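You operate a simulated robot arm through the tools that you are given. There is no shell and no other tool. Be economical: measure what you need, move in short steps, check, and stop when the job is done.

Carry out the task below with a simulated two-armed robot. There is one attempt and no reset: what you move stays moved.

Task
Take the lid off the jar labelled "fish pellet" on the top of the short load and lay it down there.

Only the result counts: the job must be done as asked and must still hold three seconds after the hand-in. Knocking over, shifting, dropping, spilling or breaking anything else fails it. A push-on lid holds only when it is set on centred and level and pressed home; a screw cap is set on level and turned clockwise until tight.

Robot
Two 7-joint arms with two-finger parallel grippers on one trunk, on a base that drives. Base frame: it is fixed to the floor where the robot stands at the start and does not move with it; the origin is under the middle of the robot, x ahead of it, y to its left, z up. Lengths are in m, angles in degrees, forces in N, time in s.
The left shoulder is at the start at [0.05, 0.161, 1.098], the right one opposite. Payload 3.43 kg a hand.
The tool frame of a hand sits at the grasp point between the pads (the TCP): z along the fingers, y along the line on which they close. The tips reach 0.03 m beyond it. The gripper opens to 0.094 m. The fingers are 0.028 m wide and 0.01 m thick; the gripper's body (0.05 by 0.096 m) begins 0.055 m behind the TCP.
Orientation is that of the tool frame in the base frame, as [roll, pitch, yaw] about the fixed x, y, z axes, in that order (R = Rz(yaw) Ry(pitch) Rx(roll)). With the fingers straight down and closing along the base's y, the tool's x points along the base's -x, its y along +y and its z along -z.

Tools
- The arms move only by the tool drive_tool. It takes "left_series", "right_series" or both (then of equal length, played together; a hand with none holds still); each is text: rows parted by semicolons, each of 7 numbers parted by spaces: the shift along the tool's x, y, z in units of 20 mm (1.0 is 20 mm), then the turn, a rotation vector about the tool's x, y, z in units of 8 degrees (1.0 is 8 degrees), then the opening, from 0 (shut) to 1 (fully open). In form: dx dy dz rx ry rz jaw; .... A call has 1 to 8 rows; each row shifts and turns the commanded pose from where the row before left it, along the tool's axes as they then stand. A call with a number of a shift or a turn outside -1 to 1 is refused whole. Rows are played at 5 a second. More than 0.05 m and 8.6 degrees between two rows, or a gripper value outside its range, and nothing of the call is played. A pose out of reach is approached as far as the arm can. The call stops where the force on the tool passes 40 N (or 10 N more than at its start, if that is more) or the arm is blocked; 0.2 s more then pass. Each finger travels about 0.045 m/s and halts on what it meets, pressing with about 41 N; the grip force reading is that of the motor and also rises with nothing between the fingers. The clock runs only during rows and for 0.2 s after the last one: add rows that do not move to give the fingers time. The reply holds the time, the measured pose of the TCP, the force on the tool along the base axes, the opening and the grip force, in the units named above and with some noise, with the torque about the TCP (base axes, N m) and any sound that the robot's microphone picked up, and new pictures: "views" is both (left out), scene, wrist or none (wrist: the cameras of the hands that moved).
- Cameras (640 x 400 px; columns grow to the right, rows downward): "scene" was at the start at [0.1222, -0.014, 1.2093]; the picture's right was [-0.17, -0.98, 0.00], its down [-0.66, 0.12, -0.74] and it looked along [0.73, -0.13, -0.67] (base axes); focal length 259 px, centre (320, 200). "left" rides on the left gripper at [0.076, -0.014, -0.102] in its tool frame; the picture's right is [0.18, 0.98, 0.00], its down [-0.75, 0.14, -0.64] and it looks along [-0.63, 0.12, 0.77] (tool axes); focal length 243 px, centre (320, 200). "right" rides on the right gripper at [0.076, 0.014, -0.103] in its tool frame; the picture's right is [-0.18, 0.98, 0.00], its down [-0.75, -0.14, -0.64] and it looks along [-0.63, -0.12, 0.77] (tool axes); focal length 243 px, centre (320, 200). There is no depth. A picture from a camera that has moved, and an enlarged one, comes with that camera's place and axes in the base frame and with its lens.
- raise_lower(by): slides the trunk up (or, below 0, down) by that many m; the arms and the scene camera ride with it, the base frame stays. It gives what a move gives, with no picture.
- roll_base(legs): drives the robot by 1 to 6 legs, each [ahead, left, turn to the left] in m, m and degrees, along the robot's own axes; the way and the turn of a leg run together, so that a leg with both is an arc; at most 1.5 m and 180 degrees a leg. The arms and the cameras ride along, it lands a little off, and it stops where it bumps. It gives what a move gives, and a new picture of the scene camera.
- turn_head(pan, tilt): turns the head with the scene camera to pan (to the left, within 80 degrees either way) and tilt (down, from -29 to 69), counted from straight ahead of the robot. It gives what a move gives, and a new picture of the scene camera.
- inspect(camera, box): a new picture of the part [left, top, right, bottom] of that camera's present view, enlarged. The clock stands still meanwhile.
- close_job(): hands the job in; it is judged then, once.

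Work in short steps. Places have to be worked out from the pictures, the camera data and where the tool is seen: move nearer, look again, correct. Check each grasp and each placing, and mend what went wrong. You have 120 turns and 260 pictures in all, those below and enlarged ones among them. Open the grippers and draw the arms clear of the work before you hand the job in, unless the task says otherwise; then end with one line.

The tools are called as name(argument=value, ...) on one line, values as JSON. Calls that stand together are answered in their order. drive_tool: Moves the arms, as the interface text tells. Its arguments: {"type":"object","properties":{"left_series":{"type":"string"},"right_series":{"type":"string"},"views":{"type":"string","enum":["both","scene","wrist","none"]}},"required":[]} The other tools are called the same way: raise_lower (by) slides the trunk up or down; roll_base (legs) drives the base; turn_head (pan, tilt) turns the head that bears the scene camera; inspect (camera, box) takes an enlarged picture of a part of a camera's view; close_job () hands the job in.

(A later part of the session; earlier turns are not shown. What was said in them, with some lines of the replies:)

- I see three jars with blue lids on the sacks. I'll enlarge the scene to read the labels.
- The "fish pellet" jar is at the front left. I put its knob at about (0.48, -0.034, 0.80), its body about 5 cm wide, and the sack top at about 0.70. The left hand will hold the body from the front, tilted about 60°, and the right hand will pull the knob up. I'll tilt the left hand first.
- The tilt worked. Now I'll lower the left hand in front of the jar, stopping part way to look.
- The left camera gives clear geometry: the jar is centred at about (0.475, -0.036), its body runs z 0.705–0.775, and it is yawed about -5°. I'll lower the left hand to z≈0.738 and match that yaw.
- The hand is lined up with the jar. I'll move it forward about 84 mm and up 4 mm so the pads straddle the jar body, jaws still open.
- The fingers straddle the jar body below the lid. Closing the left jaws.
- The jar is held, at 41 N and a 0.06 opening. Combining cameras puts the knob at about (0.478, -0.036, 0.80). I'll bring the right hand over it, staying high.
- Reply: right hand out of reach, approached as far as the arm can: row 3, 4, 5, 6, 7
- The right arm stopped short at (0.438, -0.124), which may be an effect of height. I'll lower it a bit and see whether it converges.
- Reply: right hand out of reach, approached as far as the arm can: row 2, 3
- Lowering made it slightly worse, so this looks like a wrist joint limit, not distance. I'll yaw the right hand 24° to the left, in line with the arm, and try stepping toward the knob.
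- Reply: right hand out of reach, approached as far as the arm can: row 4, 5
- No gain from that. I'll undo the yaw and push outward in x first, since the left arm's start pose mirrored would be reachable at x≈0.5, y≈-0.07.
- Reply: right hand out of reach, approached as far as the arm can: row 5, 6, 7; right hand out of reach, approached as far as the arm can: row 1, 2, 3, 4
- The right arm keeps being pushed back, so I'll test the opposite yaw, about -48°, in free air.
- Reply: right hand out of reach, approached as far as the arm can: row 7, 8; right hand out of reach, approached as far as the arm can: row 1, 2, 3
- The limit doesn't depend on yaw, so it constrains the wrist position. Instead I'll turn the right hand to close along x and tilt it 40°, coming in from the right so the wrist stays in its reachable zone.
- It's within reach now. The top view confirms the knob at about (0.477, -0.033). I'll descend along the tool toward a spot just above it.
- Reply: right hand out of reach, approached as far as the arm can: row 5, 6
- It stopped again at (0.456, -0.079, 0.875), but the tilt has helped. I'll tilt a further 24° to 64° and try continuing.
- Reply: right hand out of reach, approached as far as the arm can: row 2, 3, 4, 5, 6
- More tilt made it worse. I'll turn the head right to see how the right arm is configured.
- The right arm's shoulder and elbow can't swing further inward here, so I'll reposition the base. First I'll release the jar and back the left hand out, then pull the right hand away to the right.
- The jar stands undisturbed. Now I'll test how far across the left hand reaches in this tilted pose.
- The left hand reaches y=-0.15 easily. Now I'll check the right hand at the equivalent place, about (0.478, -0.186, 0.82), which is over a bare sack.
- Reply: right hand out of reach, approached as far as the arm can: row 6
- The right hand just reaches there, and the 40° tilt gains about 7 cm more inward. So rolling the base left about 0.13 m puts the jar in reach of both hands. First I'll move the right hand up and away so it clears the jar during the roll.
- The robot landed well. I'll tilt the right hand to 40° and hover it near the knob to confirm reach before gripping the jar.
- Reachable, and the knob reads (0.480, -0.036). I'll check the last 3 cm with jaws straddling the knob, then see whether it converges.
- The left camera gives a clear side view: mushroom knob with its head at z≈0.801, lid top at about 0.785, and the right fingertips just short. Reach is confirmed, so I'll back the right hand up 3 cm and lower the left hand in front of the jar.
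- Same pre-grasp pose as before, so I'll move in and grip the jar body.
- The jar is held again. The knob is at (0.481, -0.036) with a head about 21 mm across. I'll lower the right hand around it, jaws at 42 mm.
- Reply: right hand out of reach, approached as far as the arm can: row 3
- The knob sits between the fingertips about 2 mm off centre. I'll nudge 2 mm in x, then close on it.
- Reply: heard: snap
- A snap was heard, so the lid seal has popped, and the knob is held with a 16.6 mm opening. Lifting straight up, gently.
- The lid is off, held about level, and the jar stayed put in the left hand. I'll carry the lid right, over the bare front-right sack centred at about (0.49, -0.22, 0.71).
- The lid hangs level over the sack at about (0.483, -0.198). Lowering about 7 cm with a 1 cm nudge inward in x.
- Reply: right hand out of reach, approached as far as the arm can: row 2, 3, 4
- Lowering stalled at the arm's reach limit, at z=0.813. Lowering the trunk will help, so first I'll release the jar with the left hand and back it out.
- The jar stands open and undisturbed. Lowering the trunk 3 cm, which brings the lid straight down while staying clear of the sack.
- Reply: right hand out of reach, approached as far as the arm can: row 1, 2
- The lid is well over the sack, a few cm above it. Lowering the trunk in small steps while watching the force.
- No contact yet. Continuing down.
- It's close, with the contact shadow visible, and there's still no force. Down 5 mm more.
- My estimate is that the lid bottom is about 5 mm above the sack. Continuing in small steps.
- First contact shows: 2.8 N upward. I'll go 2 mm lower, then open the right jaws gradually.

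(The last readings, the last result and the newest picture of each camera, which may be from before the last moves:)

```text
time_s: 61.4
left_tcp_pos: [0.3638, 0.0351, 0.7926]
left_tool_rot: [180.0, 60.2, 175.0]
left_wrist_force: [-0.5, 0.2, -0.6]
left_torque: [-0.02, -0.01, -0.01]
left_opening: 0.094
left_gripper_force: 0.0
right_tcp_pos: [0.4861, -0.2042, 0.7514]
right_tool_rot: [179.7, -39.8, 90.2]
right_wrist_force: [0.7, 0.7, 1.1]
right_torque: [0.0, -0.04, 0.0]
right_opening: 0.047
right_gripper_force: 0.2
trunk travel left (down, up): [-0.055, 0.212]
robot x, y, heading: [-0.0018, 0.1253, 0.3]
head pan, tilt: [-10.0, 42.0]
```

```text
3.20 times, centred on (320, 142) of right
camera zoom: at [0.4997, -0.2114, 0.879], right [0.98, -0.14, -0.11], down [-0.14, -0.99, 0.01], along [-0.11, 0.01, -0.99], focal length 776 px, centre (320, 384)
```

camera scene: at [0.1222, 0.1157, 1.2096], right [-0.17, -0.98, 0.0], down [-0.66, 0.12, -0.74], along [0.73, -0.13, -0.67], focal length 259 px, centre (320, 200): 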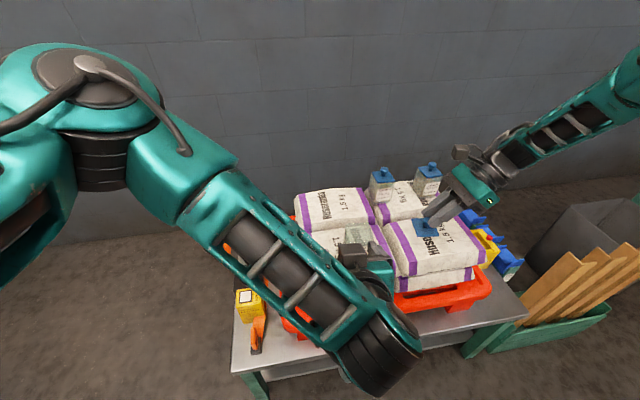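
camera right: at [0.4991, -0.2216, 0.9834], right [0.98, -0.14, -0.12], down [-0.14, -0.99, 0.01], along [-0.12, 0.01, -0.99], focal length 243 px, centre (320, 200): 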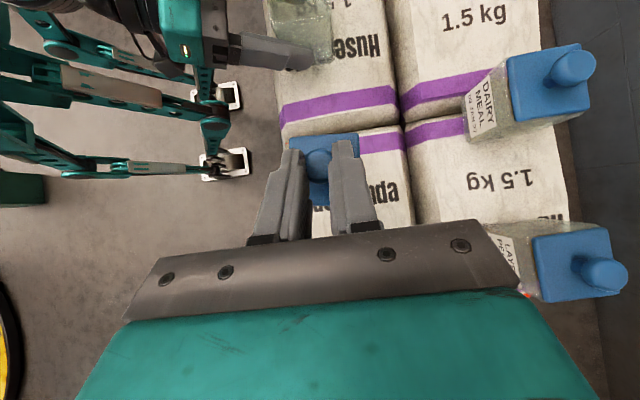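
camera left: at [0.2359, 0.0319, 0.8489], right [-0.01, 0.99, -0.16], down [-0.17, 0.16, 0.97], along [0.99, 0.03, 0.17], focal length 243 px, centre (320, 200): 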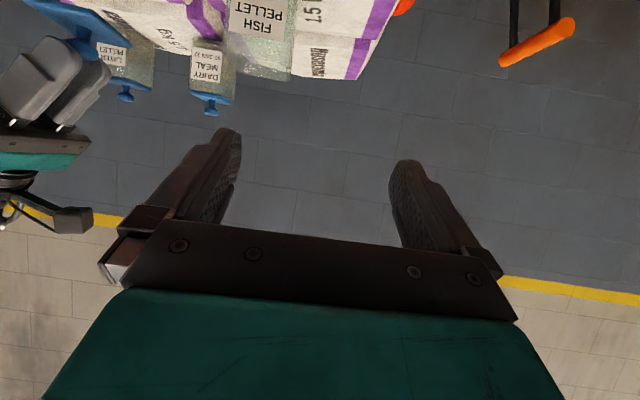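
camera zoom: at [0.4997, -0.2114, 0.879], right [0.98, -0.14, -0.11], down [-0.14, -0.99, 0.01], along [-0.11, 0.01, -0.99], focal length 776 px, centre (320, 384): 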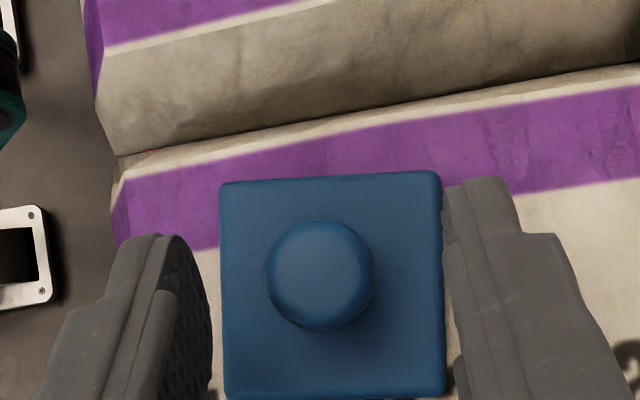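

The lid lies flat on the sack, released. I'll withdraw the right hand along its own axis, then move it away to the right.

drive_tool(right_series="0 0 -0.6 0 0 0 0.5;0 0 -1 0 0 0 0.5;0 0 -1 0 0 0 0.5;0 0 -1 0 0 0 0.5;0 0 -1 0 0 0 0.5;0 0 -1 0 0 0 0.5;0 0 -1 0 0 0 0.5;0 0 0 0 0 0 0.5", left_series="0 0 0 0 0 0 1;0 0 0 0 0 0 1;0 0 -0.9 0 0 0 1;0 0 -0.9 0 0 0 1;-0.8 0.5 -0.5 0 0 0 1;-0.8 0.5 -0.5 0 0 0 1;-0.8 0.5 -0.5 0 0 0 1;-0.8 0.5 -0.5 0 0 0 1", views="both")

inspect(camera="scene", box=[280, 130, 520, 280])

```text
time_s: 63.2
left_tcp_pos: [0.3323, 0.0773, 0.8865]
left_tool_rot: [180.0, 60.1, 175.1]
left_wrist_force: [0.1, -0.8, -0.4]
left_torque: [-0.03, 0.02, -0.04]
left_opening: 0.0941
left_gripper_force: 0.0
right_tcp_pos: [0.4852, -0.2895, 0.8546]
right_tool_rot: [179.7, -39.9, 90.1]
right_wrist_force: [0.2, 0.0, -0.3]
right_torque: [0.0, 0.01, -0.01]
right_opening: 0.0471
right_gripper_force: 0.0
trunk travel left (down, up): [-0.055, 0.212]
robot x, y, heading: [-0.0023, 0.1312, -0.0]
head pan, tilt: [-10.0, 42.0]
camera scene: at [0.1222, 0.1157, 1.1396], right [-0.17, -0.98, 0.0], down [-0.66, 0.12, -0.74], along [0.73, -0.13, -0.67], focal length 259 px, centre (320, 200)
camera right: at [0.4989, -0.2955, 0.9812], right [0.98, -0.14, -0.11], down [-0.14, -0.99, 0.01], along [-0.11, 0.01, -0.99], focal length 243 px, centre (320, 200)
camera left: at [0.2048, 0.0749, 0.8727], right [-0.01, 0.99, -0.16], down [-0.17, 0.16, 0.97], along [0.99, 0.03, 0.17], focal length 243 px, centre (320, 200)
```

scene: 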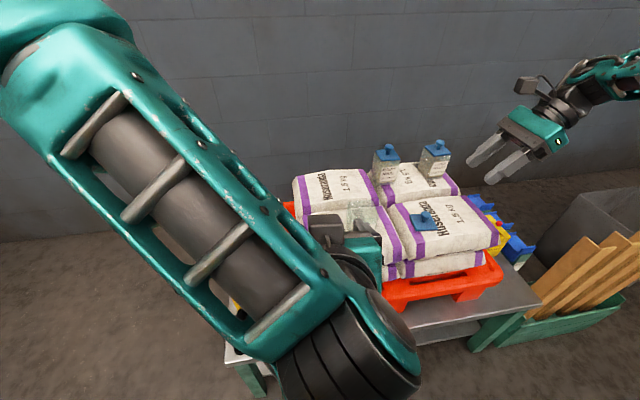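
right: 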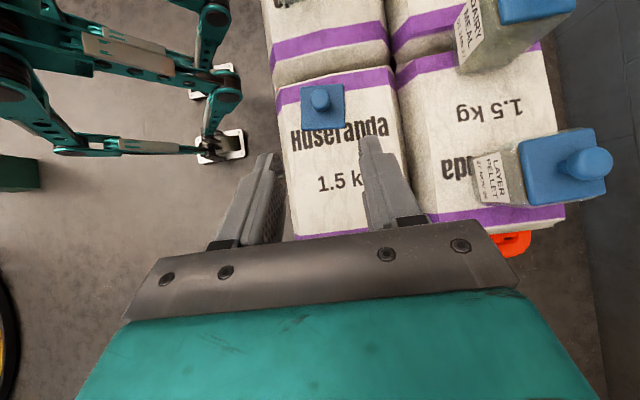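
left: 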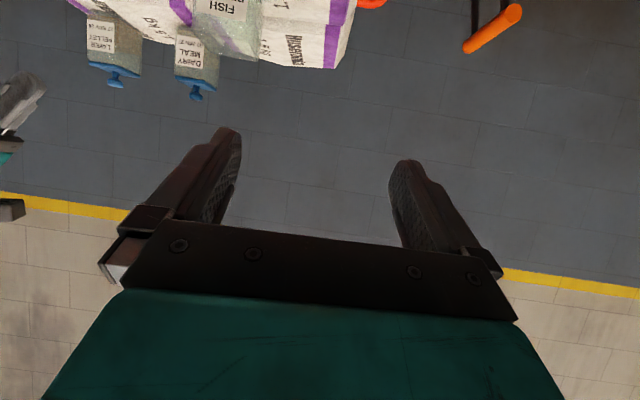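

```text
2.67 times, centred on (400, 205) of scene
camera zoom: at [0.1222, 0.1157, 1.1396], right [-0.17, -0.98, 0.0], down [-0.66, 0.12, -0.74], along [0.73, -0.13, -0.67], focal length 692 px, centre (107, 187)
```

zoom: 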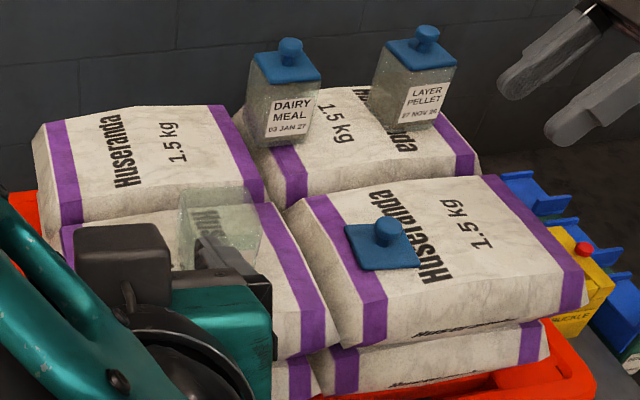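

The lid rests on the sack, the jar is open and upright, and nothing else has moved. I'll draw both hands a little further off before handing in.

drive_tool(left_series="-0.6 0.9 -0.4 0 0 0 1;-0.6 0.9 -0.4 0 0 0 1;-0.6 0.9 -0.4 0 0 0 1;-0.6 0.9 -0.4 0 0 0 1;-0.6 0.9 -0.4 0 0 0 1", right_series="0 0 -0.9 0 0 0 1;0 0 -0.9 0 0 0 1;0 0 -0.9 0 0 0 1;0 0 0 0 0 0 1;0 0 0 0 0 0 1", views="scene")

```text
time_s: 64.4
left_tcp_pos: [0.3417, 0.1592, 0.9593]
left_tool_rot: [179.9, 60.1, 175.1]
left_wrist_force: [0.2, 0.5, -0.8]
left_torque: [-0.03, -0.04, 0.0]
left_opening: 0.0942
left_gripper_force: 0.1
left hand out of reach, approached as far as the arm can: row 5
right_tcp_pos: [0.484, -0.323, 0.896]
right_tool_rot: [179.7, -39.7, 90.1]
right_wrist_force: [-0.4, -0.1, 0.7]
right_torque: [-0.03, 0.0, -0.06]
right_opening: 0.094
right_gripper_force: 0.0
trunk travel left (down, up): [-0.055, 0.212]
robot x, y, heading: [0.0035, 0.1318, 0.3]
head pan, tilt: [-10.0, 42.0]
camera scene: at [0.1223, 0.1157, 1.1396], right [-0.17, -0.98, 0.0], down [-0.66, 0.12, -0.74], along [0.73, -0.13, -0.67], focal length 259 px, centre (320, 200)
```

scene: 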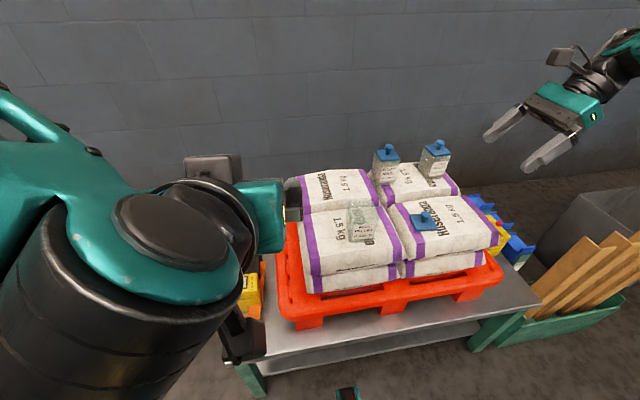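

The left elbow is close to the toy pallet jack in this view, so I'll check that before handing in.

inspect(camera="scene", box=[200, 160, 440, 370])

inspect(camera="right", box=[0, 0, 640, 400])

```text
1.90 times, centred on (320, 265) of scene
camera zoom: at [0.1223, 0.1157, 1.1396], right [-0.17, -0.98, 0.0], down [-0.66, 0.12, -0.74], along [0.73, -0.13, -0.67], focal length 494 px, centre (320, 76)
```

zoom: 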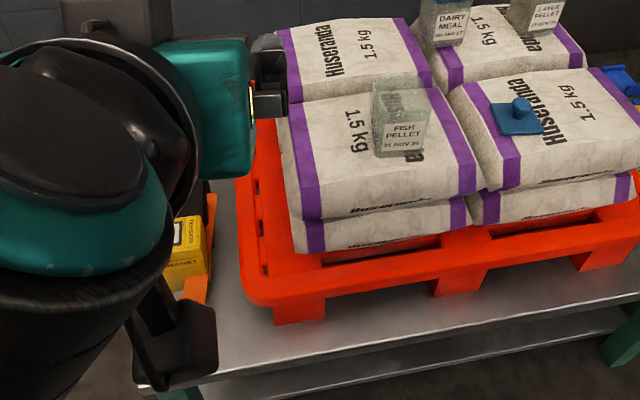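

```text
1.00 times, centred on (320, 200) of right
camera zoom: at [0.4986, -0.3305, 1.0221], right [0.98, -0.14, -0.11], down [-0.14, -0.99, 0.01], along [-0.11, 0.01, -0.99], focal length 243 px, centre (320, 200)
```

zoom: 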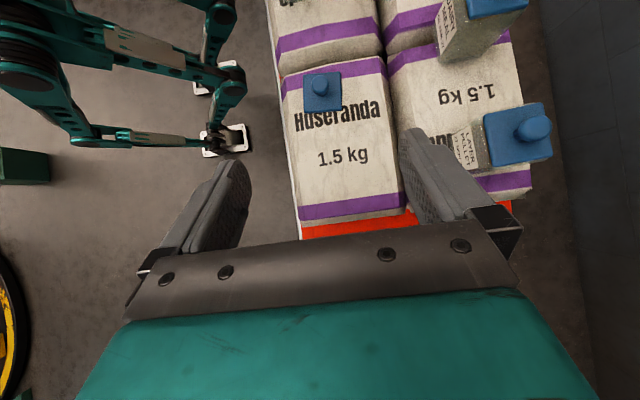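

The black part in view is the left wrist camera, high above the jack, and nothing is touching. The open jar is upright and the lid lies flat, so I'm handing in.

close_job()

```text
The job is handed in.
```

The "fish pellet" jar is open and upright in its place, its lid lies flat on the front-right sack of the load, and both hands are open and drawn clear.
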